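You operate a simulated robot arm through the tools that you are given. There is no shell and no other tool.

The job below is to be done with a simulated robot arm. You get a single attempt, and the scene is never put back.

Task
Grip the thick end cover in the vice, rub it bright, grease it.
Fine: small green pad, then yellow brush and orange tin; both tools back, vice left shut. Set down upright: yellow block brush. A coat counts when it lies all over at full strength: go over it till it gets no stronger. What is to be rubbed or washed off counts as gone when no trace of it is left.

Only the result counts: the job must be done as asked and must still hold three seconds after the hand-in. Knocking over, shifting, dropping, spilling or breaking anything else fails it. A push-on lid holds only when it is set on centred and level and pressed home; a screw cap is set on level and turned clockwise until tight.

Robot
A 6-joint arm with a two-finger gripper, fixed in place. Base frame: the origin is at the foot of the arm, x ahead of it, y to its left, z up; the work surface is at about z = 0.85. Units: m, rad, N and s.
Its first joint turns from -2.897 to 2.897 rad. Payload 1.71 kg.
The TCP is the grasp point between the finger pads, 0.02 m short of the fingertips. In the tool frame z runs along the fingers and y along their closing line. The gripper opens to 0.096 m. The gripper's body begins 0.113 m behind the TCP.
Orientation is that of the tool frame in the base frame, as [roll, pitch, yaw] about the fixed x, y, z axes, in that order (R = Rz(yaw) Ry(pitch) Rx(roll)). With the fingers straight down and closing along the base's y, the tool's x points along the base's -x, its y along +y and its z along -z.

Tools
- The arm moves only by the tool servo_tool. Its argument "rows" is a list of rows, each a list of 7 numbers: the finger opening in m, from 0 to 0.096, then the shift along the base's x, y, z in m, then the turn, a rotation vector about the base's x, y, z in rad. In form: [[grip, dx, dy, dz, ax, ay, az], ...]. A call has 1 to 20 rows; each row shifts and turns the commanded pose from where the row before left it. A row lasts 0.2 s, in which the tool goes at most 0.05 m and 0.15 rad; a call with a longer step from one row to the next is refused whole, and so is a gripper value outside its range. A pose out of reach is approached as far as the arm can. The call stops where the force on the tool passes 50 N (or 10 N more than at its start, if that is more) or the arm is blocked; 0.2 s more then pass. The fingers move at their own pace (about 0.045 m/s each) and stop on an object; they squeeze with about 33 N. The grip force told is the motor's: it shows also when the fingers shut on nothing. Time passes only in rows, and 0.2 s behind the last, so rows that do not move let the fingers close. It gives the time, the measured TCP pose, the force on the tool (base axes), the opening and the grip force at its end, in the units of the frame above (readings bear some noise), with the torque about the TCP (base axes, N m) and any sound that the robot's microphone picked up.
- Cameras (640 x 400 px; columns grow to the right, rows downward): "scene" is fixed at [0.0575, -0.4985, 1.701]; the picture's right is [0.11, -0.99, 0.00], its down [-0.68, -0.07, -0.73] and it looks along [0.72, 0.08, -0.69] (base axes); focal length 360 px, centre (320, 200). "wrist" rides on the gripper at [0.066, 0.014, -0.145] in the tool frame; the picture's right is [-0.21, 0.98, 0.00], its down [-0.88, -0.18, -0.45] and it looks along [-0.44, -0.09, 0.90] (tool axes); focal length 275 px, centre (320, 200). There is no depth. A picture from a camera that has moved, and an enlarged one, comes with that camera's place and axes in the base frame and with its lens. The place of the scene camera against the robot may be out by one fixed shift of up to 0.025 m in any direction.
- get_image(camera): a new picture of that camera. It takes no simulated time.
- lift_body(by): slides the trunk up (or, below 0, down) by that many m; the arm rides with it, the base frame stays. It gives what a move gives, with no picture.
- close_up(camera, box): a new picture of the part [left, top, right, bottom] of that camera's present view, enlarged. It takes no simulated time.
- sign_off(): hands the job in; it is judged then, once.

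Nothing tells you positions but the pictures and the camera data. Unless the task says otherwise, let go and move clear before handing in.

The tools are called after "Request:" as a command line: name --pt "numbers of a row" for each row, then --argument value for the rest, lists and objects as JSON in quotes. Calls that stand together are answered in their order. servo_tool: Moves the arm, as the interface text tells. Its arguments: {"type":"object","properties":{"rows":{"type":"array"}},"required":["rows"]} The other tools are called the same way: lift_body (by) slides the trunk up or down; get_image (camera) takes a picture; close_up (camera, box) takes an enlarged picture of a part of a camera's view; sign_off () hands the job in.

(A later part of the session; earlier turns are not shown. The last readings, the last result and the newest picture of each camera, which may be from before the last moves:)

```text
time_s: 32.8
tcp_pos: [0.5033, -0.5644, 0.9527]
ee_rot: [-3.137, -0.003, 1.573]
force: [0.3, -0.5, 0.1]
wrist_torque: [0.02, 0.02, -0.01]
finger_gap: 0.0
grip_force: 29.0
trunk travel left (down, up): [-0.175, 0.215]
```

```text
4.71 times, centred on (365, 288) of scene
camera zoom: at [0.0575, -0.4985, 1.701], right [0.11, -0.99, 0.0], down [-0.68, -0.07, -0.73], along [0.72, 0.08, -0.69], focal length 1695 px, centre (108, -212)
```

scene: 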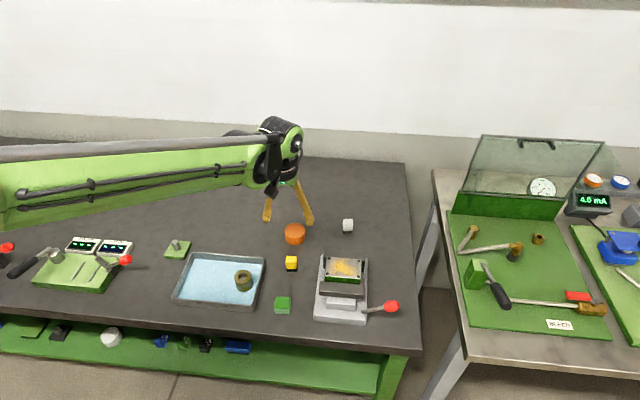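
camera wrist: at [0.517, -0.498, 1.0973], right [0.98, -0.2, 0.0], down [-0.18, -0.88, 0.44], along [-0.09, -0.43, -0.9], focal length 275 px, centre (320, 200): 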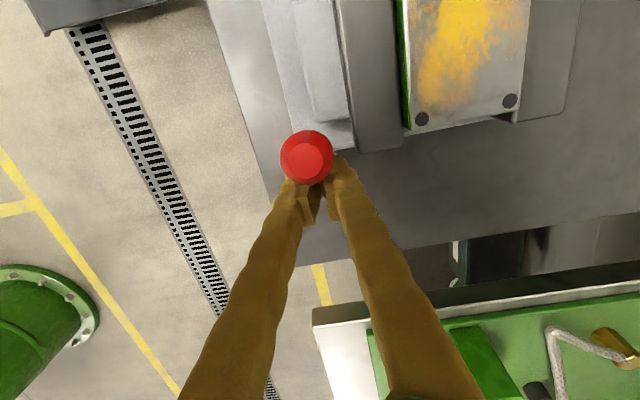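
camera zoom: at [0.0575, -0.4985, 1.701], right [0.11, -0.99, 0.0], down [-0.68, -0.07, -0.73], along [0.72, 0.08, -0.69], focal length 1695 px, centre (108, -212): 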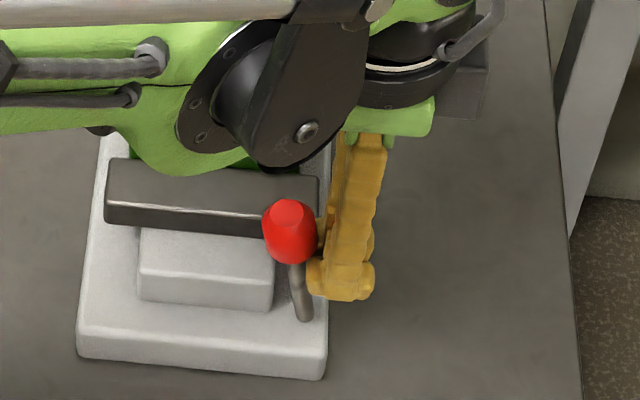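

That works smoothly. I continue pushing over and slightly down, checking force for the jaw meeting the cover.

Request:
servo_tool --pt "0.0 0 0.007 -0.001 0 0 0" --pt "0.0 0 0.007 -0.002 0 0 0" --pt "0.0 0 0.007 -0.002 0 0 0" --pt "0.0 0 0.007 -0.003 0 0 0" --pt "0.0 0 0 0 0 0 0"

Request:
get_image --camera "wrist"

Request:
close_up --camera "scene" --box '[305, 245, 425, 330]'

```text
time_s: 33.4
tcp_pos: [0.4869, -0.5592, 0.9611]
ee_rot: [3.128, 0.006, 1.567]
force: [3.0, -22.7, 12.9]
wrist_torque: [0.11, -0.2, -0.39]
finger_gap: 0.0004
grip_force: 28.9
trunk travel left (down, up): [-0.175, 0.215]
stopped in row 2: the force on the tool passed its limit at 60 N (the readings are from after the stop); the commanded pose is now the measured one
```

```text
taken
camera wrist: at [0.4988, -0.4921, 1.1038], right [0.98, -0.21, 0.01], down [-0.19, -0.87, 0.45], along [-0.08, -0.44, -0.89], focal length 275 px, centre (320, 200)
```

wrist: 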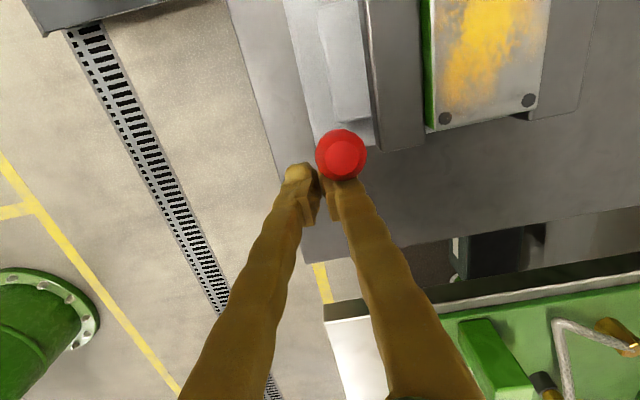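

```text
4.71 times, centred on (365, 288) of scene
camera zoom: at [0.0575, -0.4985, 1.701], right [0.11, -0.99, 0.0], down [-0.68, -0.07, -0.73], along [0.72, 0.08, -0.69], focal length 1695 px, centre (108, -212)
```

zoom: 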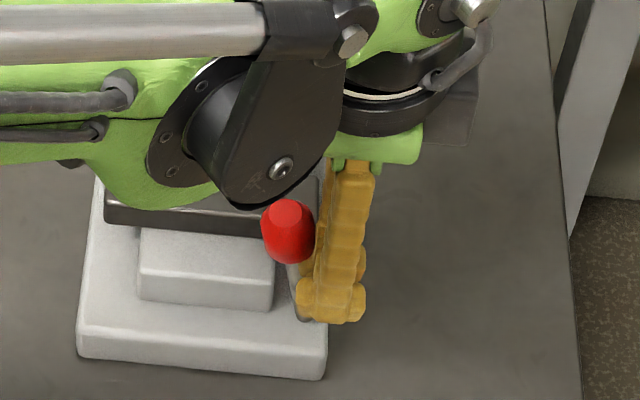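

It met a hard stop at about 101°, likely the jaw clamping on the cover. I back away and inspect the jaw gap.

Request:
servo_tool --pt "0.0 0.016 -0.02 0 0.006 0.013 0.004" --pt "0.0 0 -0.02 0.02 0 0 0" --pt "0.0 0 0 0.045 0 0 0" --pt "0.0 0 0 0.045 0 0 0" --pt "0.0 0 0 0.03 0 0 0" --pt "0.0 0.03 0.03 0 0 0 0" --pt "0.0 0.03 0.03 0 0 0 0" --pt "0.0 0.03 0.02 0 0 0 0" --pt "0.0 0 0 0 0 0 0" --pt "0.0 0 0 0 0 0 0"

Request:
get_image --camera "wrist"

Request:
close_up --camera "scene" --box '[305, 245, 425, 330]'

```text
time_s: 35.6
tcp_pos: [0.5946, -0.5158, 1.1009]
ee_rot: [-3.14, -0.002, 1.574]
force: [0.6, 0.4, -0.1]
wrist_torque: [0.0, -0.01, -0.01]
finger_gap: 0.0001
grip_force: 29.8
trunk travel left (down, up): [-0.175, 0.215]
```

```text
taken
camera wrist: at [0.6082, -0.4501, 1.2446], right [0.98, -0.2, 0.0], down [-0.18, -0.88, 0.44], along [-0.09, -0.43, -0.9], focal length 275 px, centre (320, 200)
```

wrist: 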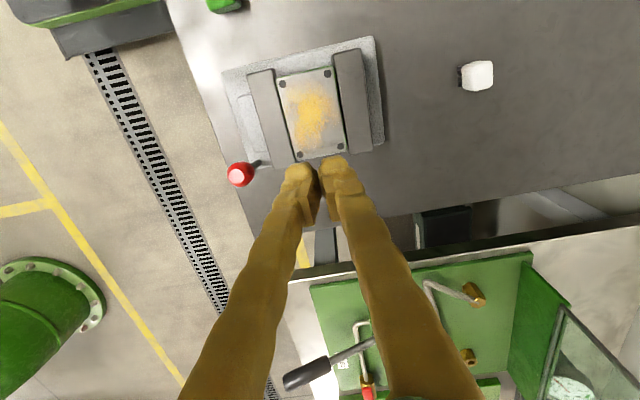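

```text
4.71 times, centred on (365, 288) of scene
camera zoom: at [0.0575, -0.4985, 1.701], right [0.11, -0.99, 0.0], down [-0.68, -0.07, -0.73], along [0.72, 0.08, -0.69], focal length 1695 px, centre (108, -212)
```

zoom: 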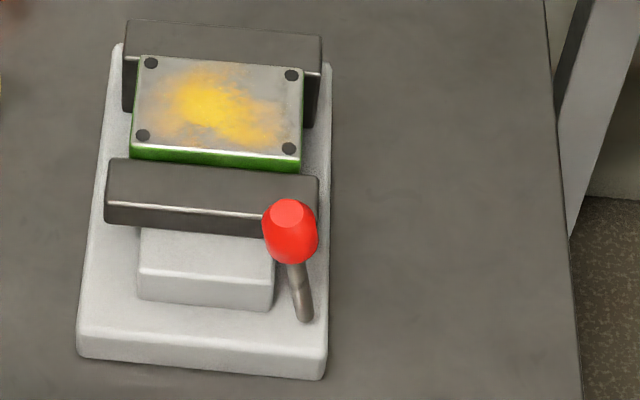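

Request:
close_up --camera "wrist" --box '[210, 30, 400, 190]'

```text
2.50 times, centred on (305, 110) of wrist
camera zoom: at [0.6082, -0.4501, 1.2446], right [0.98, -0.2, 0.0], down [-0.18, -0.88, 0.44], along [-0.09, -0.43, -0.9], focal length 688 px, centre (358, 425)
```

zoom: 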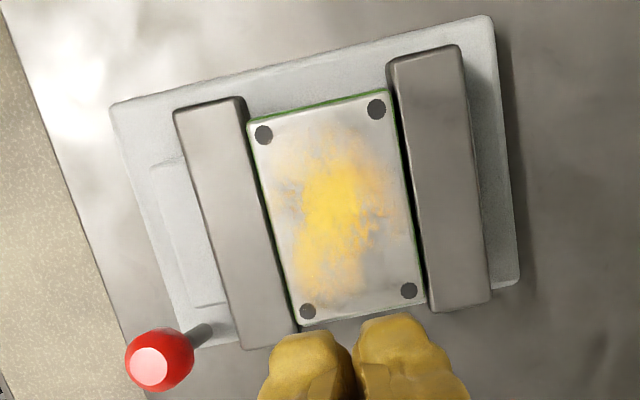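

The vice is shut: both jaws are flush on the cover, which spans about x 0.561–0.619, y −0.541…−0.453. Next I go above the green pad to pick it up.

Request:
servo_tool --pt "0.07 -0.021 0.041 0 0 0 0" --pt "0.07 -0.021 0.041 0 0 0 0" --pt "0.07 -0.021 0.041 0 0 0 0" --pt "0.07 -0.021 0.04 0 0 0 0" --pt "0.07 0 0 -0.045 0 0 0" --pt "0.07 0 0 -0.045 0 0 0" --pt "0.07 0 0 -0.03 0 0 0" --pt "0.07 0 0 0 0 0 0" --pt "0.07 0 0 0 0 0 0"

Request:
get_image --camera "wrist"

Request:
close_up --camera "scene" --box '[230, 240, 350, 330]'

```text
time_s: 37.6
tcp_pos: [0.5108, -0.3529, 0.979]
ee_rot: [-3.14, -0.001, 1.572]
force: [-0.5, -0.3, -0.4]
wrist_torque: [-0.02, 0.04, 0.0]
finger_gap: 0.0701
grip_force: 0.1
trunk travel left (down, up): [-0.175, 0.215]
```

```text
taken
camera wrist: at [0.5242, -0.2863, 1.1218], right [0.98, -0.2, 0.0], down [-0.18, -0.88, 0.44], along [-0.09, -0.43, -0.9], focal length 275 px, centre (320, 200)
```

wrist: 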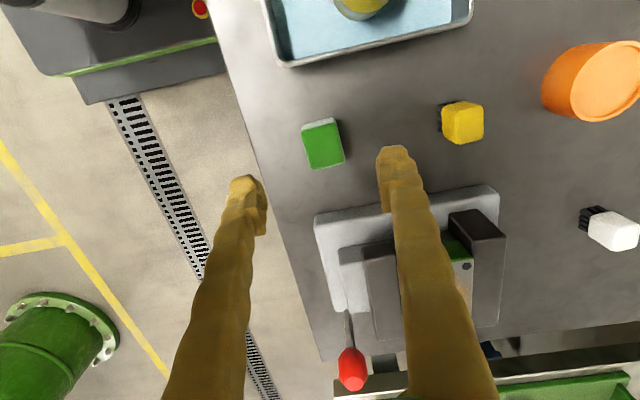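

```text
4.44 times, centred on (290, 285) of scene
camera zoom: at [0.0575, -0.4985, 1.701], right [0.11, -0.99, 0.0], down [-0.68, -0.07, -0.73], along [0.72, 0.08, -0.69], focal length 1601 px, centre (453, -178)
```

zoom: 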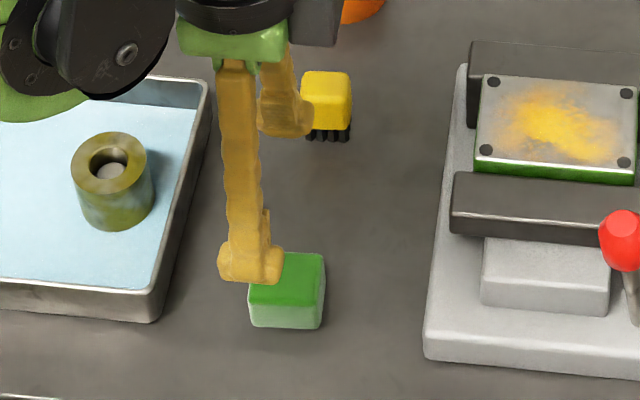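

The pad is at about (0.5135, −0.350), aligned with the axes and about 24 mm thick. I descend over it and grip high so that its lower face stays proud of the fingertips.

Request:
servo_tool --pt "0.07 0.0027 0.0032 -0.04 0 0 0" --pt "0.07 0 0 -0.04 0 0 0" --pt "0.07 0 0 -0.018 0 0 0" --pt "0.07 0 0 0 0 0 0"

Request:
get_image --camera "wrist"

Request:
close_up --camera "scene" --box '[255, 270, 325, 325]'

```text
time_s: 38.6
tcp_pos: [0.5125, -0.3498, 0.8804]
ee_rot: [-3.141, 0.0, 1.57]
force: [0.0, 0.0, -0.2]
wrist_torque: [0.0, 0.01, -0.03]
finger_gap: 0.0699
grip_force: 0.1
trunk travel left (down, up): [-0.175, 0.215]
```

```text
taken
camera wrist: at [0.5264, -0.2834, 1.0246], right [0.98, -0.2, 0.0], down [-0.18, -0.88, 0.44], along [-0.09, -0.43, -0.9], focal length 275 px, centre (320, 200)
```

wrist: 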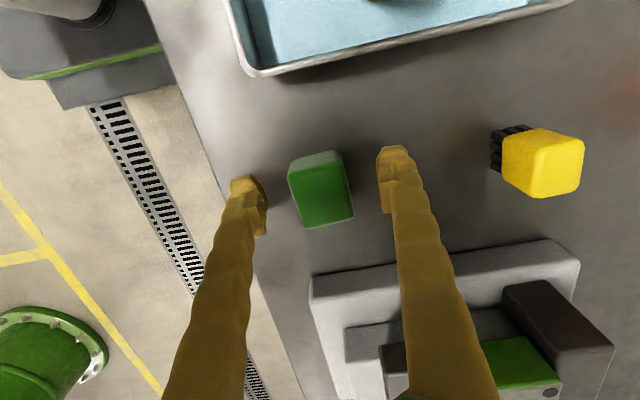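

```text
7.27 times, centred on (290, 298) of scene
camera zoom: at [0.0575, -0.4985, 1.701], right [0.11, -0.99, 0.0], down [-0.68, -0.07, -0.73], along [0.72, 0.08, -0.69], focal length 2620 px, centre (538, -509)
```

zoom: 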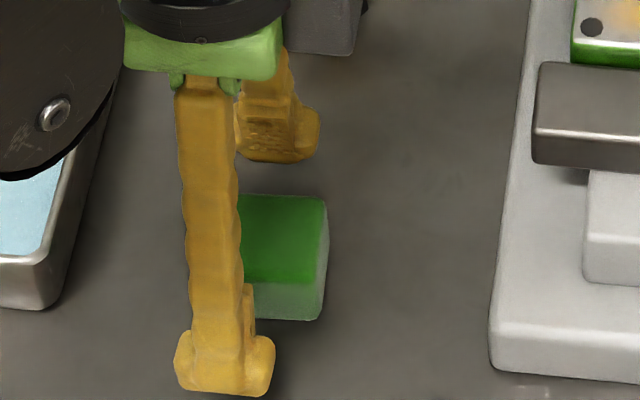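

The pad is centred between the fingers within a couple of mm. I close on it and note the pose for returning it.

Request:
servo_tool --pt "0.07 0.0005 -0.003 0 0 0 0" --pt "0.0 0 0 0 0 0 0" --pt "0.0 0 0 0 0 0 0" --pt "0.0 0 0 0 0 0 0" --pt "0.0 0 0 0 0 0 0" --pt "0.0 0 0 0 0 0 0"

Request:
servo_tool --pt "0.0 0 0 0.03 0 0 0" --pt "0.0 0 0 0.04 0 0 0" --pt "0.0 0 0 0.04 0 0 0" --pt "0.0 0 0 0.03 0 0 0" --pt "0.0 0 0 0 0 0 0"

Request:
get_image --camera "wrist"

Request:
close_up --camera "scene" --box '[255, 200, 355, 280]'

```text
time_s: 40.0
tcp_pos: [0.5124, -0.3527, 0.8811]
ee_rot: [-3.14, 0.002, 1.574]
force: [-0.8, -0.3, 0.5]
wrist_torque: [0.01, 0.04, 0.02]
finger_gap: 0.0323
grip_force: 33.1
trunk travel left (down, up): [-0.175, 0.215]
```

```text
time_s: 41.2
tcp_pos: [0.5123, -0.3544, 1.0233]
ee_rot: [-3.14, 0.0, 1.571]
force: [-0.5, -1.0, 0.2]
wrist_torque: [-0.02, -0.01, 0.0]
finger_gap: 0.0322
grip_force: 32.6
trunk travel left (down, up): [-0.175, 0.215]
```

```text
taken
camera wrist: at [0.5263, -0.2875, 1.1676], right [0.98, -0.2, 0.0], down [-0.18, -0.88, 0.44], along [-0.09, -0.43, -0.9], focal length 275 px, centre (320, 200)
```

wrist: 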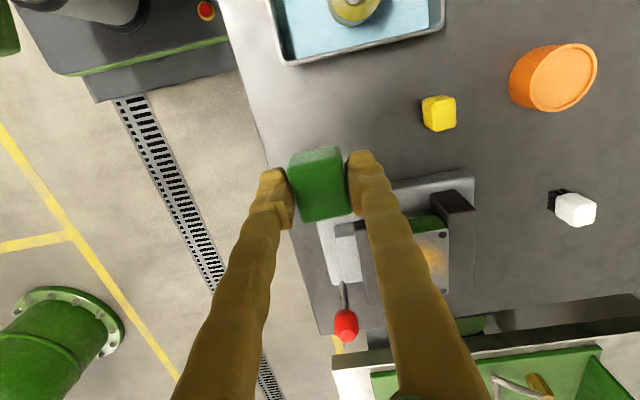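

```text
5.00 times, centred on (305, 240) of scene
camera zoom: at [0.0575, -0.4985, 1.701], right [0.11, -0.99, 0.0], down [-0.68, -0.07, -0.73], along [0.72, 0.08, -0.69], focal length 1801 px, centre (395, 0)
```

zoom: 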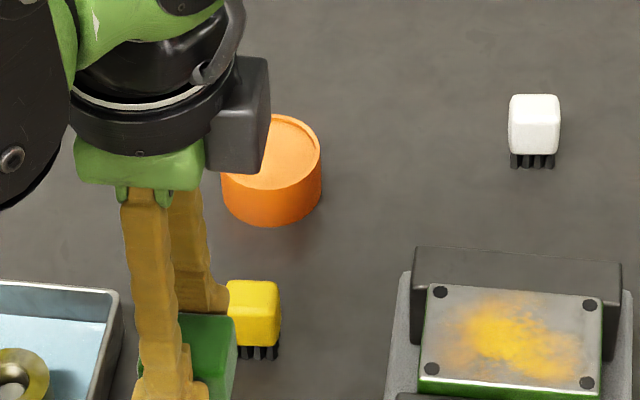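

The pad is held firmly. I carry it above the cover's centre and lower until just above contact.

Request:
servo_tool --pt "0.0 0.0195 -0.0367 0 0 0 0" --pt "0.0 0.0195 -0.0367 0 0 0 0" --pt "0.0 0.0195 -0.0367 0 0 0 0" --pt "0.0 0.0195 -0.0367 0 0 0 0" --pt "0.0 0 0 -0.02 0 0 0" --pt "0.0 0 0 -0.015 0 0 0" --pt "0.0 0 0 0 0 0 0"

Request:
get_image --camera "wrist"

Request:
close_up --camera "scene" --box '[305, 235, 425, 325]'

```text
time_s: 42.8
tcp_pos: [0.5912, -0.5002, 0.9865]
ee_rot: [-3.141, 0.001, 1.571]
force: [-0.6, -0.4, -0.3]
wrist_torque: [0.01, 0.01, 0.04]
finger_gap: 0.0321
grip_force: 33.5
trunk travel left (down, up): [-0.175, 0.215]
```

```text
taken
camera wrist: at [0.6052, -0.4338, 1.1307], right [0.98, -0.2, 0.0], down [-0.18, -0.88, 0.44], along [-0.09, -0.43, -0.9], focal length 275 px, centre (320, 200)
```

wrist: 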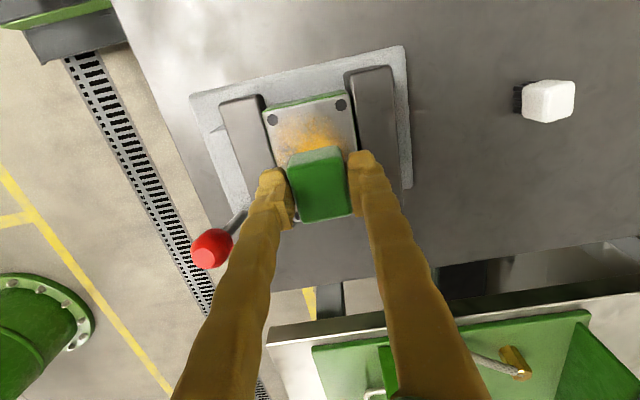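

```text
4.44 times, centred on (365, 280) of scene
camera zoom: at [0.0575, -0.4985, 1.701], right [0.11, -0.99, 0.0], down [-0.68, -0.07, -0.73], along [0.72, 0.08, -0.69], focal length 1601 px, centre (120, -156)
```

zoom: 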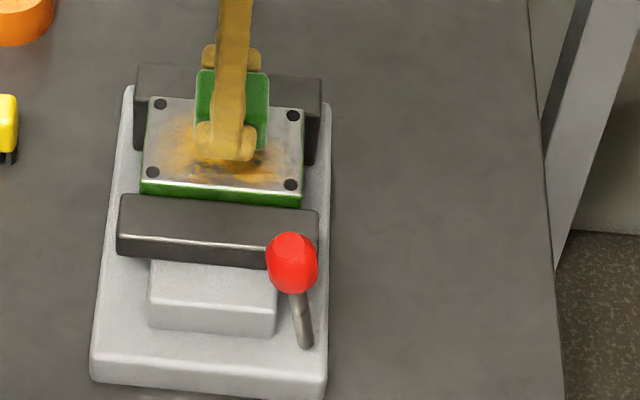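

The pad is over the cover's middle. I lower in small steps to find contact.

Request:
servo_tool --pt "0.0 0 0 -0.005 0 0 0" --pt "0.0 0 0 -0.005 0 0 0" --pt "0.0 0 0 -0.003 0 0 0" --pt "0.0 0 0 0 0 0 0"

Request:
servo_tool --pt "0.0 0 0 -0.003 0 0 0" --pt "0.0 0 0 0 0 0 0"

Request:
servo_tool --pt "0.0 0 0 -0.003 0 0 0" --pt "0.0 0 0 0 0 0 0"

```text
time_s: 43.8
tcp_pos: [0.5923, -0.5004, 0.9735]
ee_rot: [-3.139, 0.001, 1.573]
force: [-0.7, 0.6, 0.8]
wrist_torque: [-0.03, 0.03, 0.03]
finger_gap: 0.0321
grip_force: 33.3
trunk travel left (down, up): [-0.175, 0.215]
```

```text
time_s: 44.4
tcp_pos: [0.5911, -0.5004, 0.972]
ee_rot: [-3.139, -0.001, 1.573]
force: [0.8, -1.2, 6.0]
wrist_torque: [-0.04, -0.04, 0.03]
finger_gap: 0.0322
grip_force: 33.0
trunk travel left (down, up): [-0.175, 0.215]
```

```text
time_s: 45.0
tcp_pos: [0.5913, -0.5, 0.9695]
ee_rot: [3.141, 0.0, 1.573]
force: [6.3, -3.5, 40.1]
wrist_torque: [-0.04, -0.16, 0.07]
finger_gap: 0.0321
grip_force: 33.2
trunk travel left (down, up): [-0.175, 0.215]
```

Contact is at TCP z ≈ 0.972, so the cover's face is at about 0.941. I ease off to a moderate press and make the first strokes along y.

Request:
servo_tool --pt "0.0 0 0 0.0015 0 0 0" --pt "0.0 0 -0.017 0 0 0 0" --pt "0.0 0 -0.017 0 0 0 0" --pt "0.0 0 0.0165 0 0 0 0" --pt "0.0 0 0.0165 0 0 0 0" --pt "0.0 0 0.0165 0 0 0 0" --pt "0.0 0 0.0165 0 0 0 0" --pt "0.0 0 -0.0165 0 0 0 0" --pt "0.0 0 -0.0165 0 0 0 0"

Request:
close_up --camera "wrist" --box '[180, 50, 440, 250]'

Request:
close_up --camera "scene" --box '[305, 235, 425, 325]'

```text
time_s: 47.0
tcp_pos: [0.5919, -0.4989, 0.9698]
ee_rot: [-3.141, -0.001, 1.574]
force: [-1.2, -0.1, 0.7]
wrist_torque: [0.04, -0.03, 0.04]
finger_gap: 0.0321
grip_force: 33.0
trunk travel left (down, up): [-0.175, 0.215]
```

```text
2.00 times, centred on (310, 150) of wrist
camera zoom: at [0.6058, -0.4338, 1.1123], right [0.98, -0.2, 0.0], down [-0.18, -0.88, 0.44], along [-0.09, -0.43, -0.9], focal length 551 px, centre (340, 300)
```

zoom: 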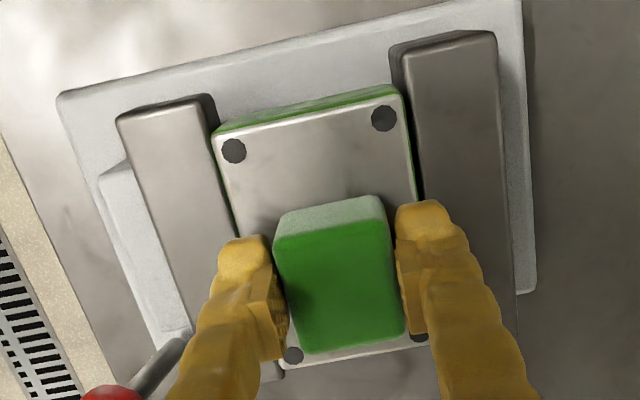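

```text
4.44 times, centred on (365, 280) of scene
camera zoom: at [0.0575, -0.4985, 1.701], right [0.11, -0.99, 0.0], down [-0.68, -0.07, -0.73], along [0.72, 0.08, -0.69], focal length 1601 px, centre (120, -156)
```

zoom: 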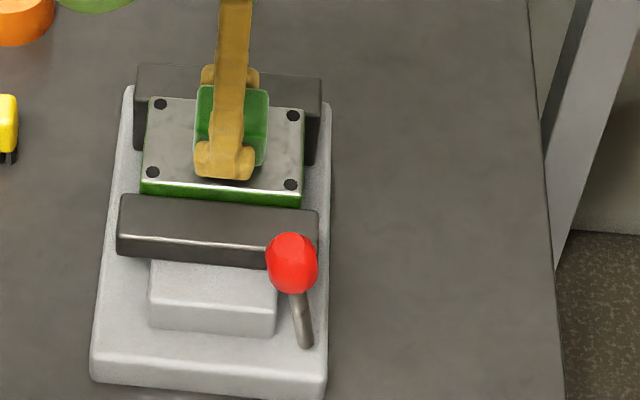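

The rust is vanishing already. I press a little more and cover the left and right lanes to clear every trace.

Request:
servo_tool --pt "0.0 0 0 -0.0015 0 0 0" --pt "0.0 -0.0185 0 0 0 0 0" --pt "0.0 0 -0.018 0 0 0 0" --pt "0.0 0 -0.018 0 0 0 0" --pt "0.0 0 0.018 0 0 0 0" --pt "0.0 0 0.018 0 0 0 0" --pt "0.0 0 0.018 0 0 0 0" --pt "0.0 0 0.015 0 0 0 0" --pt "0.0 0.0185 0 0 0 0 0" --pt "0.0 0 -0.017 0 0 0 0" --pt "0.0 0 -0.017 0 0 0 0" --pt "0.0 0 -0.017 0 0 0 0" --pt "0.0 0 -0.018 0 0 0 0" --pt "0.0 0.0175 0 0 0 0 0" --pt "0.0 0 0.018 0 0 0 0" --pt "0.0 0 0.018 0 0 0 0" --pt "0.0 0 0.018 0 0 0 0" --pt "0.0 0 0.015 0 0 0 0"

Request:
close_up --camera "scene" --box '[305, 235, 425, 325]'

Request:
close_up --camera "wrist" --box '[180, 50, 440, 250]'

```text
time_s: 50.8
tcp_pos: [0.6083, -0.4684, 0.9678]
ee_rot: [-3.14, -0.002, 1.574]
force: [-0.4, -1.4, 11.1]
wrist_torque: [-0.1, 0.01, 0.02]
finger_gap: 0.0322
grip_force: 33.6
trunk travel left (down, up): [-0.175, 0.215]
```

```text
4.44 times, centred on (365, 280) of scene
camera zoom: at [0.0575, -0.4985, 1.701], right [0.11, -0.99, 0.0], down [-0.68, -0.07, -0.73], along [0.72, 0.08, -0.69], focal length 1601 px, centre (120, -156)
```

zoom: 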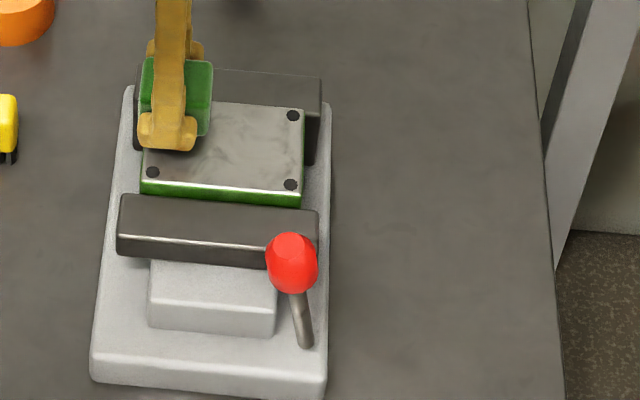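

```text
2.00 times, centred on (310, 150) of wrist
camera zoom: at [0.6226, -0.4014, 1.1109], right [0.98, -0.2, 0.0], down [-0.18, -0.88, 0.44], along [-0.09, -0.43, -0.9], focal length 551 px, centre (340, 300)
```

zoom: 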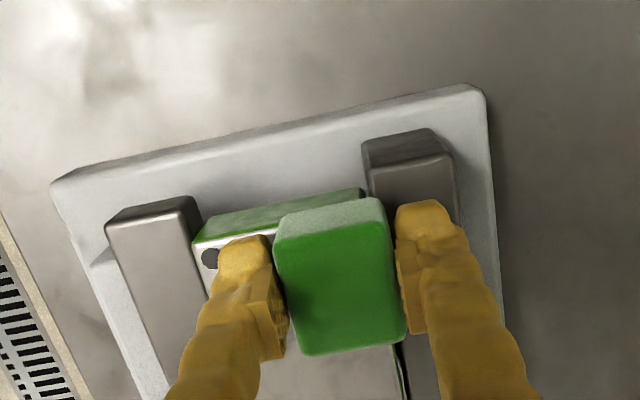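

The face already looks bare. One more complete set of passes at this press, ending at the centre, then I'll lift and inspect.

Request:
servo_tool --pt "0.0 0 -0.018 0 0 0 0" --pt "0.0 0 -0.018 0 0 0 0" --pt "0.0 0 -0.018 0 0 0 0" --pt "0.0 0 -0.015 0 0 0 0" --pt "0.0 -0.018 0 0 0 0 0" --pt "0.0 0 0.018 0 0 0 0" --pt "0.0 0 0.018 0 0 0 0" --pt "0.0 0 0.018 0 0 0 0" --pt "0.0 0 0.015 0 0 0 0" --pt "0.0 -0.018 0 0 0 0 0" --pt "0.0 0 -0.018 0 0 0 0" --pt "0.0 0 -0.018 0 0 0 0" --pt "0.0 0 -0.018 0 0 0 0" --pt "0.0 0 -0.015 0 0 0 0" --pt "0.0 0.01 0.018 0 0 0 0" --pt "0.0 0.008 0.018 0 0 0 0" --pt "0.0 0 0 0 0 0 0"

Request:
servo_tool --pt "0.0 0 0 0.03 0 0 0" --pt "0.0 0 0 0.04 0 0 0" --pt "0.0 -0.02 0.04 0 0 0 0" --pt "0.0 -0.02 0.04 0 0 0 0" --pt "0.0 -0.02 0.04 0 0 0 0" --pt "0.0 0 0 0 0 0 0"

Request:
close_up --camera "scene" --box '[325, 250, 375, 290]'

Request:
get_image --camera "wrist"

```text
time_s: 54.4
tcp_pos: [0.5912, -0.5001, 0.9669]
ee_rot: [-3.14, 0.001, 1.573]
force: [-0.6, 0.1, -0.6]
wrist_torque: [0.03, 0.02, 0.01]
finger_gap: 0.0325
grip_force: 33.5
trunk travel left (down, up): [-0.175, 0.215]
```

```text
time_s: 55.8
tcp_pos: [0.5296, -0.3831, 1.0362]
ee_rot: [-3.139, -0.001, 1.571]
force: [0.0, 1.0, 0.4]
wrist_torque: [-0.07, -0.01, 0.01]
finger_gap: 0.0323
grip_force: 33.5
trunk travel left (down, up): [-0.175, 0.215]
```

```text
10.00 times, centred on (350, 270) of scene
camera zoom: at [0.0575, -0.4985, 1.701], right [0.11, -0.99, 0.0], down [-0.68, -0.07, -0.73], along [0.72, 0.08, -0.69], focal length 3602 px, centre (20, -500)
```

zoom: 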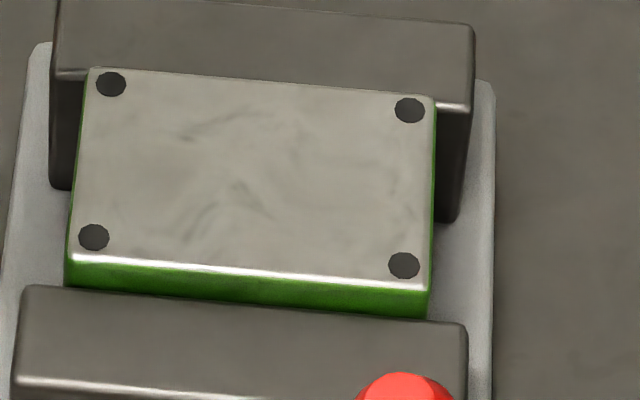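

```text
taken
camera wrist: at [0.5435, -0.3167, 1.1802], right [0.98, -0.2, 0.0], down [-0.18, -0.88, 0.44], along [-0.09, -0.44, -0.9], focal length 275 px, centre (320, 200)
```

wrist: 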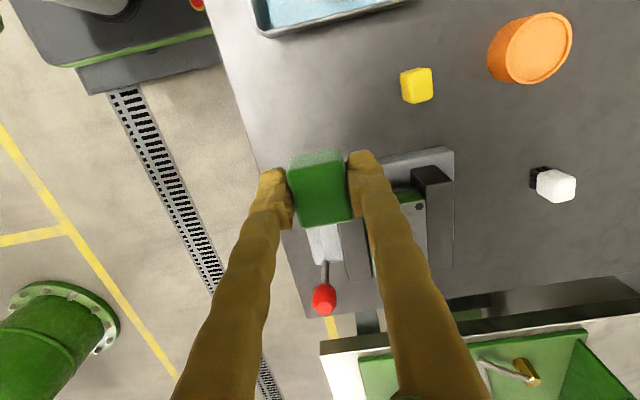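

The face looks bare and metallic. For certainty I take a close wrist-camera look at the whole face before putting the pad back.

Request:
servo_tool --pt "0.0 0.012 -0.043 0 0 0 0" --pt "0.0 0.012 -0.043 0 0 0 0" --pt "0.0 0.012 -0.043 0 0 0 0" --pt "0.0 0.012 -0.043 0 0 0 0" --pt "0.0 0.012 -0.043 0 0 0 0" --pt "0.0 0 0 0 0 0 0"

Request:
close_up --camera "wrist" --box '[200, 0, 440, 180]'

```text
time_s: 57.2
tcp_pos: [0.5912, -0.5976, 1.0348]
ee_rot: [-3.141, 0.0, 1.575]
force: [-0.6, -0.7, -0.3]
wrist_torque: [0.05, 0.01, 0.06]
finger_gap: 0.0319
grip_force: 33.4
trunk travel left (down, up): [-0.175, 0.215]
```

```text
2.22 times, centred on (320, 90) of wrist
camera zoom: at [0.6051, -0.5303, 1.1787], right [0.98, -0.2, 0.0], down [-0.18, -0.88, 0.44], along [-0.09, -0.43, -0.9], focal length 612 px, centre (320, 444)
```

zoom: 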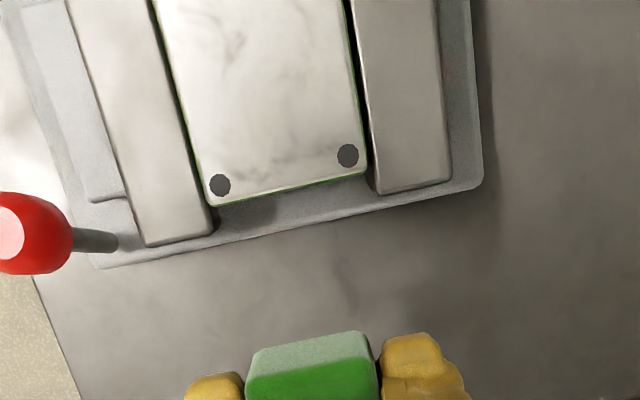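

The near half is clean. I shift a bit to see the rest of the face.

Request:
servo_tool --pt "0.0 0 0.02 0.04 0 0 0" --pt "0.0 0 0.02 0.04 0 0 0" --pt "0.0 0 0 0 0 0 0"

Request:
close_up --camera "wrist" --box '[220, 10, 420, 180]'

```text
time_s: 58.0
tcp_pos: [0.5926, -0.5568, 1.1153]
ee_rot: [-3.138, 0.0, 1.573]
force: [-0.9, -0.1, -0.6]
wrist_torque: [-0.06, -0.01, -0.03]
finger_gap: 0.0321
grip_force: 32.5
trunk travel left (down, up): [-0.175, 0.215]
```

```text
2.35 times, centred on (320, 95) of wrist
camera zoom: at [0.606, -0.4903, 1.2598], right [0.98, -0.2, 0.0], down [-0.18, -0.88, 0.44], along [-0.09, -0.43, -0.9], focal length 648 px, centre (320, 447)
```

zoom: 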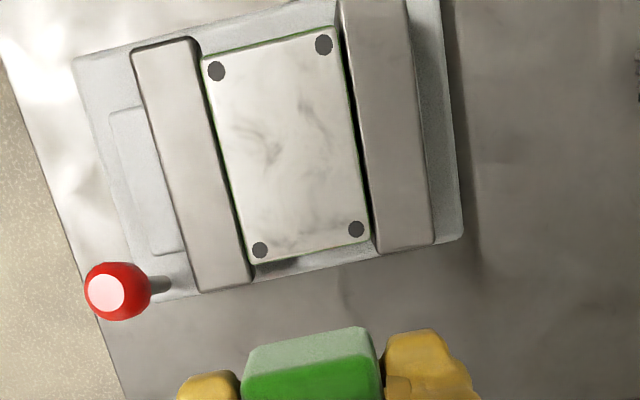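

The whole face is clean. Now I return the pad to its original spot at (0.512, −0.353).

Request:
servo_tool --pt "0.0 -0.016 0.0408 0 0 0 0" --pt "0.0 -0.016 0.0408 0 0 0 0" --pt "0.0 -0.016 0.0408 0 0 0 0" --pt "0.0 -0.016 0.0408 0 0 0 0" --pt "0.0 -0.016 0.0408 -0.03 0 0 0" --pt "0.0 0 0 -0.045 0 0 0" --pt "0.0 0 0 -0.045 0 0 0" --pt "0.0 0 0 -0.045 0 0 0" --pt "0.0 0 0 -0.045 0 0 0" --pt "0.0 0 0 -0.015 0 0 0" --pt "0.0 0 0 0 0 0 0"

Request:
servo_tool --pt "0.0 0 0 -0.005 0 0 0" --pt "0.0 0 0 -0.003 0 0 0" --pt "0.0 0 0 0 0 0 0"

Request:
close_up --camera "scene" --box '[255, 270, 325, 325]'

```text
refused: row 5 steps farther than a row can; nothing moved
```

```text
time_s: 58.8
tcp_pos: [0.5917, -0.5575, 1.1083]
ee_rot: [-3.141, 0.001, 1.572]
force: [-1.1, -0.6, -1.0]
wrist_torque: [-0.04, 0.01, -0.03]
finger_gap: 0.0325
grip_force: 33.0
trunk travel left (down, up): [-0.175, 0.215]
```

```text
7.27 times, centred on (290, 298) of scene
camera zoom: at [0.0575, -0.4985, 1.701], right [0.11, -0.99, 0.0], down [-0.68, -0.07, -0.73], along [0.72, 0.08, -0.69], focal length 2620 px, centre (538, -509)
```

zoom: 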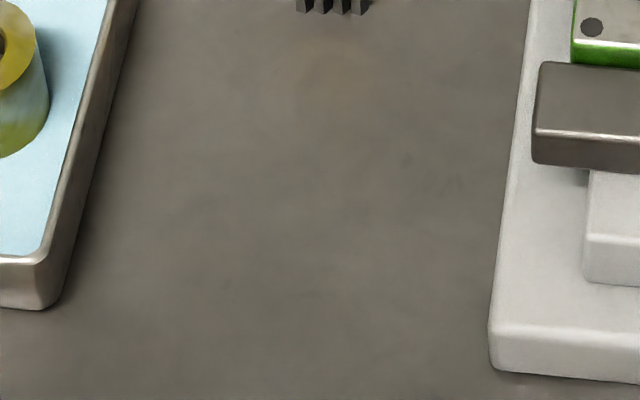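

The long row was refused and nothing was harmed; the tool is just 8 mm lower. I redo the carry with shorter rows.

Request:
servo_tool --pt "0.0 -0.016 0.0408 0 0 0 0" --pt "0.0 -0.016 0.0408 0 0 0 0" --pt "0.0 -0.016 0.0408 0 0 0 0" --pt "0.0 -0.016 0.0408 0 0 0 0" --pt "0.0 -0.0155 0.0408 0 0 0 0" --pt "0.0 0 0 -0.045 0 0 0" --pt "0.0 0 0 -0.045 0 0 0" --pt "0.0 0 0 -0.045 0 0 0" --pt "0.0 0 0 -0.045 0 0 0" --pt "0.0 0 0 -0.04 0 0 0" --pt "0.0 0 0 0 0 0 0"

```text
time_s: 61.2
tcp_pos: [0.5134, -0.3522, 0.8902]
ee_rot: [-3.139, -0.003, 1.573]
force: [0.0, 0.3, -0.1]
wrist_torque: [0.02, 0.0, -0.01]
finger_gap: 0.0321
grip_force: 32.9
trunk travel left (down, up): [-0.175, 0.215]
```

The pad is a little above the bench at its old spot. I lower it gently to contact.

Request:
servo_tool --pt "0.0 -0.001 0 -0.006 0 0 0" --pt "0.0 0 0 -0.004 0 0 0" --pt "0.0 0 0 -0.003 0 0 0" --pt "0.0 0 0 0 0 0 0"

Request:
close_up --camera "scene" --box '[255, 270, 325, 325]'

```text
time_s: 62.2
tcp_pos: [0.5106, -0.3539, 0.8774]
ee_rot: [-3.139, 0.0, 1.573]
force: [-1.3, -0.3, 0.1]
wrist_torque: [0.03, -0.03, -0.01]
finger_gap: 0.0321
grip_force: 33.0
trunk travel left (down, up): [-0.175, 0.215]
```

```text
7.27 times, centred on (290, 298) of scene
camera zoom: at [0.0575, -0.4985, 1.701], right [0.11, -0.99, 0.0], down [-0.68, -0.07, -0.73], along [0.72, 0.08, -0.69], focal length 2620 px, centre (538, -509)
```

zoom: 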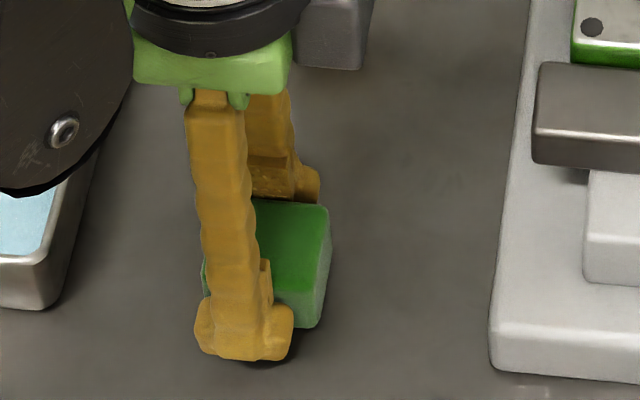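

No contact yet; a millimetre or two more.

Request:
servo_tool --pt "0.0 0.001 0 -0.0015 0 0 0" --pt "0.0 0 0 0 0 0 0"

Request:
servo_tool --pt "0.0 0 0 -0.001 0 0 0" --pt "0.0 0 0 0 0 0 0"

```text
time_s: 62.8
tcp_pos: [0.5108, -0.3526, 0.8761]
ee_rot: [3.14, -0.001, 1.574]
force: [-0.7, -5.6, 30.9]
wrist_torque: [-0.17, 0.04, 0.01]
finger_gap: 0.0324
grip_force: 32.8
trunk travel left (down, up): [-0.175, 0.215]
```

```text
time_s: 63.4
tcp_pos: [0.5109, -0.3511, 0.8755]
ee_rot: [3.141, -0.001, 1.572]
force: [-1.3, -5.9, 39.8]
wrist_torque: [-0.11, 0.01, 0.01]
finger_gap: 0.0323
grip_force: 32.9
trunk travel left (down, up): [-0.175, 0.215]
```

The pad rests on the bench. I ease off 1.5 mm, open, and rise.

Request:
servo_tool --pt "0.0 0 0 0.0015 0 0 0" --pt "0.0 0 0 0 0 0 0" --pt "0.05 0 0 0 0 0 0" --pt "0.07 0 0 0 0 0 0" --pt "0.07 0 0 0 0 0 0" --pt "0.07 0 0 0.03 0 0 0" --pt "0.07 0 0 0.045 0 0 0" --pt "0.07 0 0 0.045 0 0 0" --pt "0.07 0 0 0 0 0 0"

Request:
close_up --camera "scene" --box '[265, 285, 305, 320]'

Request:
get_image --camera "wrist"

```text
time_s: 65.4
tcp_pos: [0.5114, -0.3522, 0.9936]
ee_rot: [-3.14, 0.001, 1.573]
force: [0.0, 0.7, 0.5]
wrist_torque: [-0.02, -0.01, 0.01]
finger_gap: 0.0701
grip_force: 0.1
trunk travel left (down, up): [-0.175, 0.215]
```

```text
11.43 times, centred on (285, 302) of scene
camera zoom: at [0.0575, -0.4985, 1.701], right [0.11, -0.99, 0.0], down [-0.68, -0.07, -0.73], along [0.72, 0.08, -0.69], focal length 4117 px, centre (720, -971)
```

zoom: 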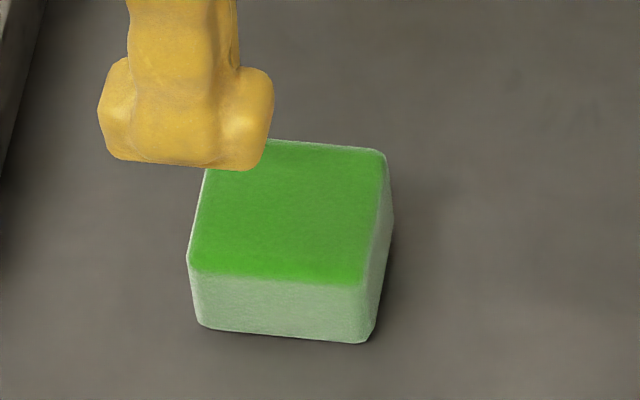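

```text
taken
camera wrist: at [0.5247, -0.2851, 1.1379], right [0.98, -0.2, 0.0], down [-0.18, -0.88, 0.44], along [-0.09, -0.43, -0.9], focal length 275 px, centre (320, 200)
```

wrist: 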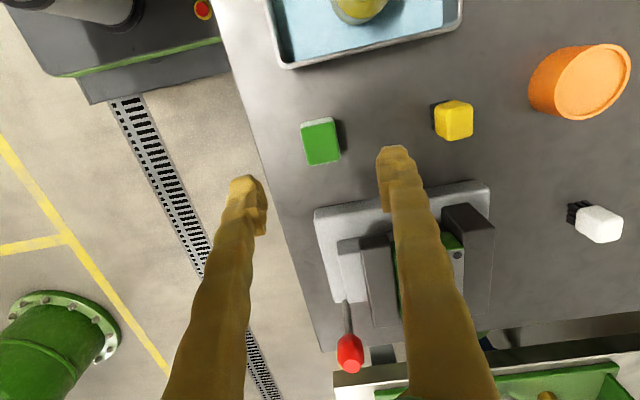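

The pad is back in its place. Now I go above the yellow brush near (0.634, −0.353).

Request:
servo_tool --pt "0.07 0.04 0 0 0 0 0" --pt "0.07 0.04 0 0 0 0 0" --pt "0.07 0.042 0 0 0 0 0" --pt "0.07 0 0 0 0 0 0" --pt "0.07 0 0 0 0 0 0"

Request:
get_image --camera "wrist"

Request:
close_up --camera "wrist" --box '[260, 60, 420, 200]'

```text
time_s: 66.6
tcp_pos: [0.6355, -0.3515, 0.9937]
ee_rot: [-3.139, 0.001, 1.573]
force: [-0.1, -0.2, 0.9]
wrist_torque: [0.0, 0.02, 0.03]
finger_gap: 0.0698
grip_force: 0.0
trunk travel left (down, up): [-0.175, 0.215]
```

```text
taken
camera wrist: at [0.6492, -0.2856, 1.1382], right [0.98, -0.2, 0.0], down [-0.18, -0.88, 0.44], along [-0.09, -0.43, -0.9], focal length 275 px, centre (320, 200)
```

wrist: 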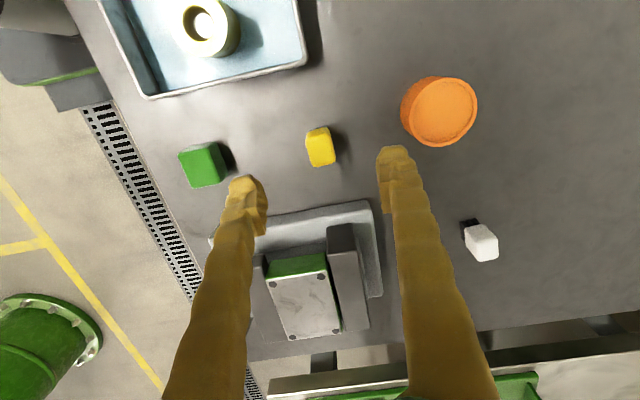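

```text
2.86 times, centred on (340, 130) of wrist
camera zoom: at [0.6492, -0.2856, 1.1382], right [0.98, -0.2, 0.0], down [-0.18, -0.88, 0.44], along [-0.09, -0.43, -0.9], focal length 786 px, centre (263, 400)
```

zoom: 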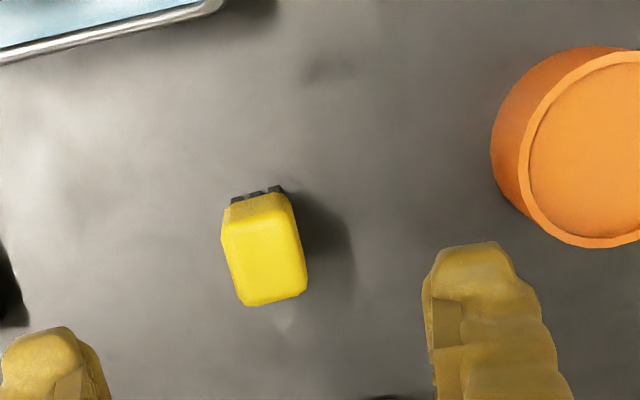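

The brush block is about 21×30 mm, centred at (0.6355, −0.3545), aligned with the fingers. I lower and grip its block above the bristles.

Request:
servo_tool --pt "0.07 0 -0.003 -0.045 0 0 0" --pt "0.06 0 0 -0.045 0 0 0" --pt "0.05 0 0 -0.018 0 0 0" --pt "0.05 0 0 0 0 0 0"

Request:
close_up --camera "scene" --box '[265, 230, 335, 285]'

Request:
close_up --camera "wrist" --box '[240, 110, 400, 250]'

```text
time_s: 67.6
tcp_pos: [0.6352, -0.3549, 0.8875]
ee_rot: [-3.139, -0.001, 1.573]
force: [-0.3, 0.2, 0.2]
wrist_torque: [-0.02, 0.04, -0.04]
finger_gap: 0.05
grip_force: 0.0
trunk travel left (down, up): [-0.175, 0.215]
```

```text
7.27 times, centred on (300, 258) of scene
camera zoom: at [0.0575, -0.4985, 1.701], right [0.11, -0.99, 0.0], down [-0.68, -0.07, -0.73], along [0.72, 0.08, -0.69], focal length 2620 px, centre (466, -218)
```

zoom: 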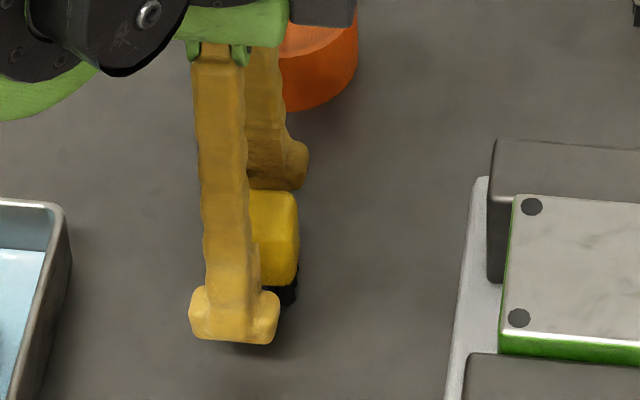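

```text
2.86 times, centred on (320, 180) of wrist
camera zoom: at [0.6489, -0.2883, 1.0313], right [0.98, -0.2, 0.0], down [-0.18, -0.88, 0.44], along [-0.09, -0.43, -0.9], focal length 786 px, centre (320, 257)
```

zoom: 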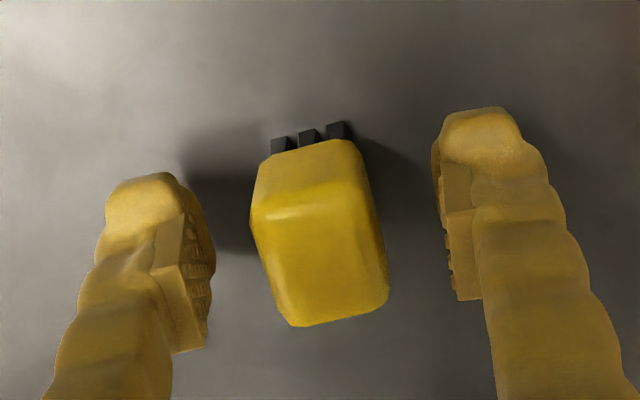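

The brush is centred between the fingers. I grip it and lift.

Request:
servo_tool --pt "0.0 0 0 0 0 0 0" --pt "0.0 0 0 0 0 0 0" --pt "0.0 0 0 0 0 0 0" --pt "0.0 0 0 0 0 0 0"

Request:
servo_tool --pt "0.0 0 0 0.03 0 0 0" --pt "0.0 0 0 0.04 0 0 0" --pt "0.0 0 0 0 0 0 0"

Request:
close_up --camera "wrist" --box '[240, 110, 400, 250]'

Request:
close_up --camera "scene" --box '[265, 210, 335, 265]'

```text
time_s: 68.6
tcp_pos: [0.6352, -0.3539, 0.8873]
ee_rot: [-3.141, -0.002, 1.572]
force: [-0.3, -0.9, 1.1]
wrist_torque: [0.02, -0.02, 0.01]
finger_gap: 0.0223
grip_force: 32.5
trunk travel left (down, up): [-0.175, 0.215]
```

```text
time_s: 69.4
tcp_pos: [0.6342, -0.356, 0.9603]
ee_rot: [-3.139, 0.001, 1.571]
force: [0.6, 0.6, -0.5]
wrist_torque: [0.0, -0.04, -0.05]
finger_gap: 0.0223
grip_force: 33.6
trunk travel left (down, up): [-0.175, 0.215]
```

```text
2.86 times, centred on (320, 180) of wrist
camera zoom: at [0.6474, -0.2896, 1.1034], right [0.98, -0.2, 0.0], down [-0.18, -0.88, 0.44], along [-0.09, -0.43, -0.9], focal length 786 px, centre (320, 257)
```

zoom: 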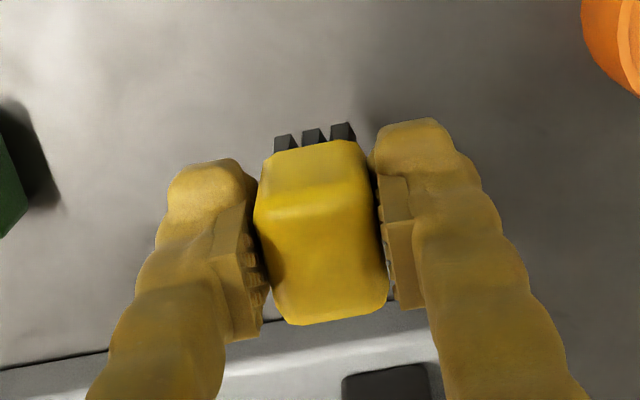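

```text
7.27 times, centred on (300, 238) of scene
camera zoom: at [0.0575, -0.4985, 1.701], right [0.11, -0.99, 0.0], down [-0.68, -0.07, -0.73], along [0.72, 0.08, -0.69], focal length 2620 px, centre (466, -73)
```

zoom: 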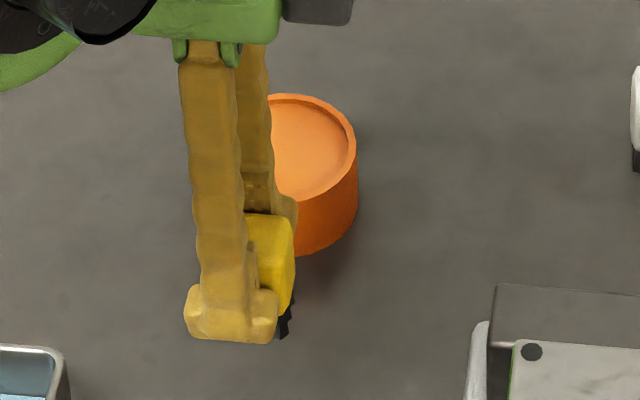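

The brush is held square, bristles down. I move it above the orange tin at about (0.75, −0.346), bristles still clear of the rim.

Request:
servo_tool --pt "0.0 0.039 0.003 0 0 0 0" --pt "0.0 0.039 0.003 0 0 0 0" --pt "0.0 0.038 0.003 0 0 0 0" --pt "0.0 0 0 0 0 0 0" --pt "0.0 0 0 0 0 0 0"

Request:
close_up --camera "wrist" --box '[220, 90, 420, 250]'

Request:
close_up --camera "scene" --box '[260, 195, 330, 250]'

```text
time_s: 70.6
tcp_pos: [0.749, -0.3473, 0.9584]
ee_rot: [-3.139, 0.001, 1.572]
force: [0.3, 0.0, -1.1]
wrist_torque: [0.01, 0.0, -0.01]
finger_gap: 0.0224
grip_force: 33.2
trunk travel left (down, up): [-0.175, 0.215]
```

```text
2.50 times, centred on (320, 170) of wrist
camera zoom: at [0.7632, -0.2808, 1.1011], right [0.98, -0.2, 0.0], down [-0.18, -0.88, 0.44], along [-0.09, -0.43, -0.9], focal length 688 px, centre (320, 275)
```

zoom: 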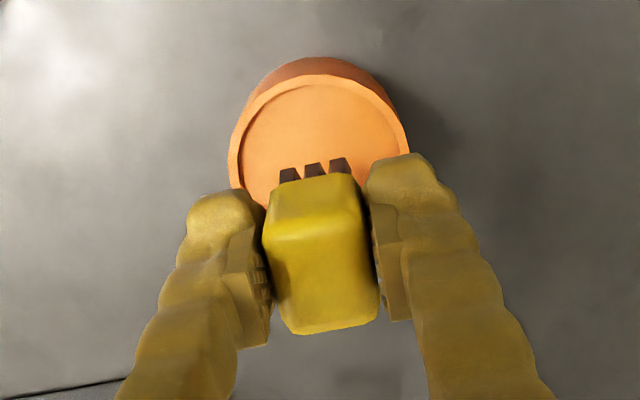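

```text
7.27 times, centred on (295, 222) of scene
camera zoom: at [0.0575, -0.4985, 1.701], right [0.11, -0.99, 0.0], down [-0.68, -0.07, -0.73], along [0.72, 0.08, -0.69], focal length 2620 px, centre (502, 36)
```

zoom: 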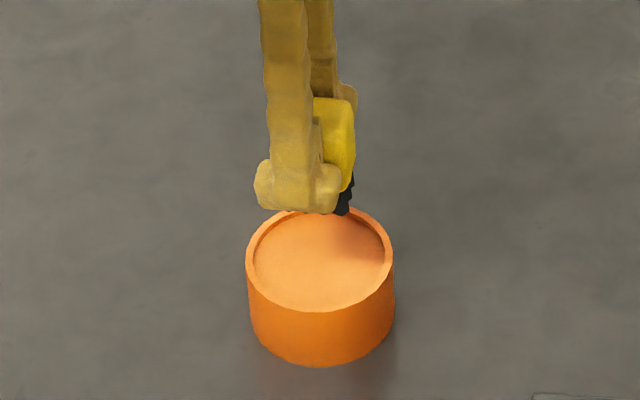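

The brush is right above the tin, whose rim is at about z 0.884. I lower the bristles into the grease slowly.

Request:
servo_tool --pt "0.0 0.001 0.003 -0.02 0 0 0" --pt "0.0 0 0 -0.012 0 0 0" --pt "0.0 0 0 -0.005 0 0 0" --pt "0.0 0 0 0 0 0 0"

Request:
close_up --camera "wrist" --box '[220, 90, 420, 250]'

Request:
close_up --camera "scene" --box '[260, 195, 330, 250]'

```text
time_s: 71.6
tcp_pos: [0.7509, -0.3438, 0.9203]
ee_rot: [-3.139, -0.001, 1.573]
force: [0.2, -0.2, -0.2]
wrist_torque: [-0.04, 0.0, 0.0]
finger_gap: 0.0222
grip_force: 32.6
trunk travel left (down, up): [-0.175, 0.215]
```

```text
2.50 times, centred on (320, 170) of wrist
camera zoom: at [0.7642, -0.2776, 1.0641], right [0.98, -0.2, 0.0], down [-0.18, -0.88, 0.44], along [-0.09, -0.43, -0.9], focal length 688 px, centre (320, 275)
```

zoom: 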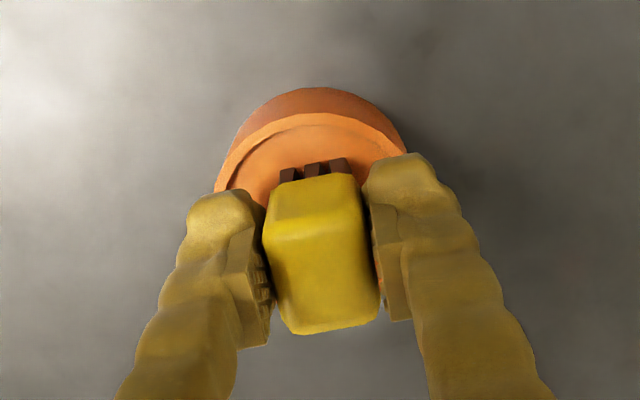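

```text
7.27 times, centred on (295, 222) of scene
camera zoom: at [0.0575, -0.4985, 1.701], right [0.11, -0.99, 0.0], down [-0.68, -0.07, -0.73], along [0.72, 0.08, -0.69], focal length 2620 px, centre (502, 36)
```

zoom: 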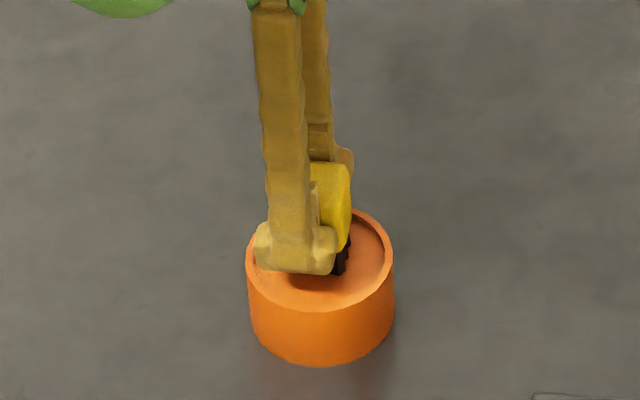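

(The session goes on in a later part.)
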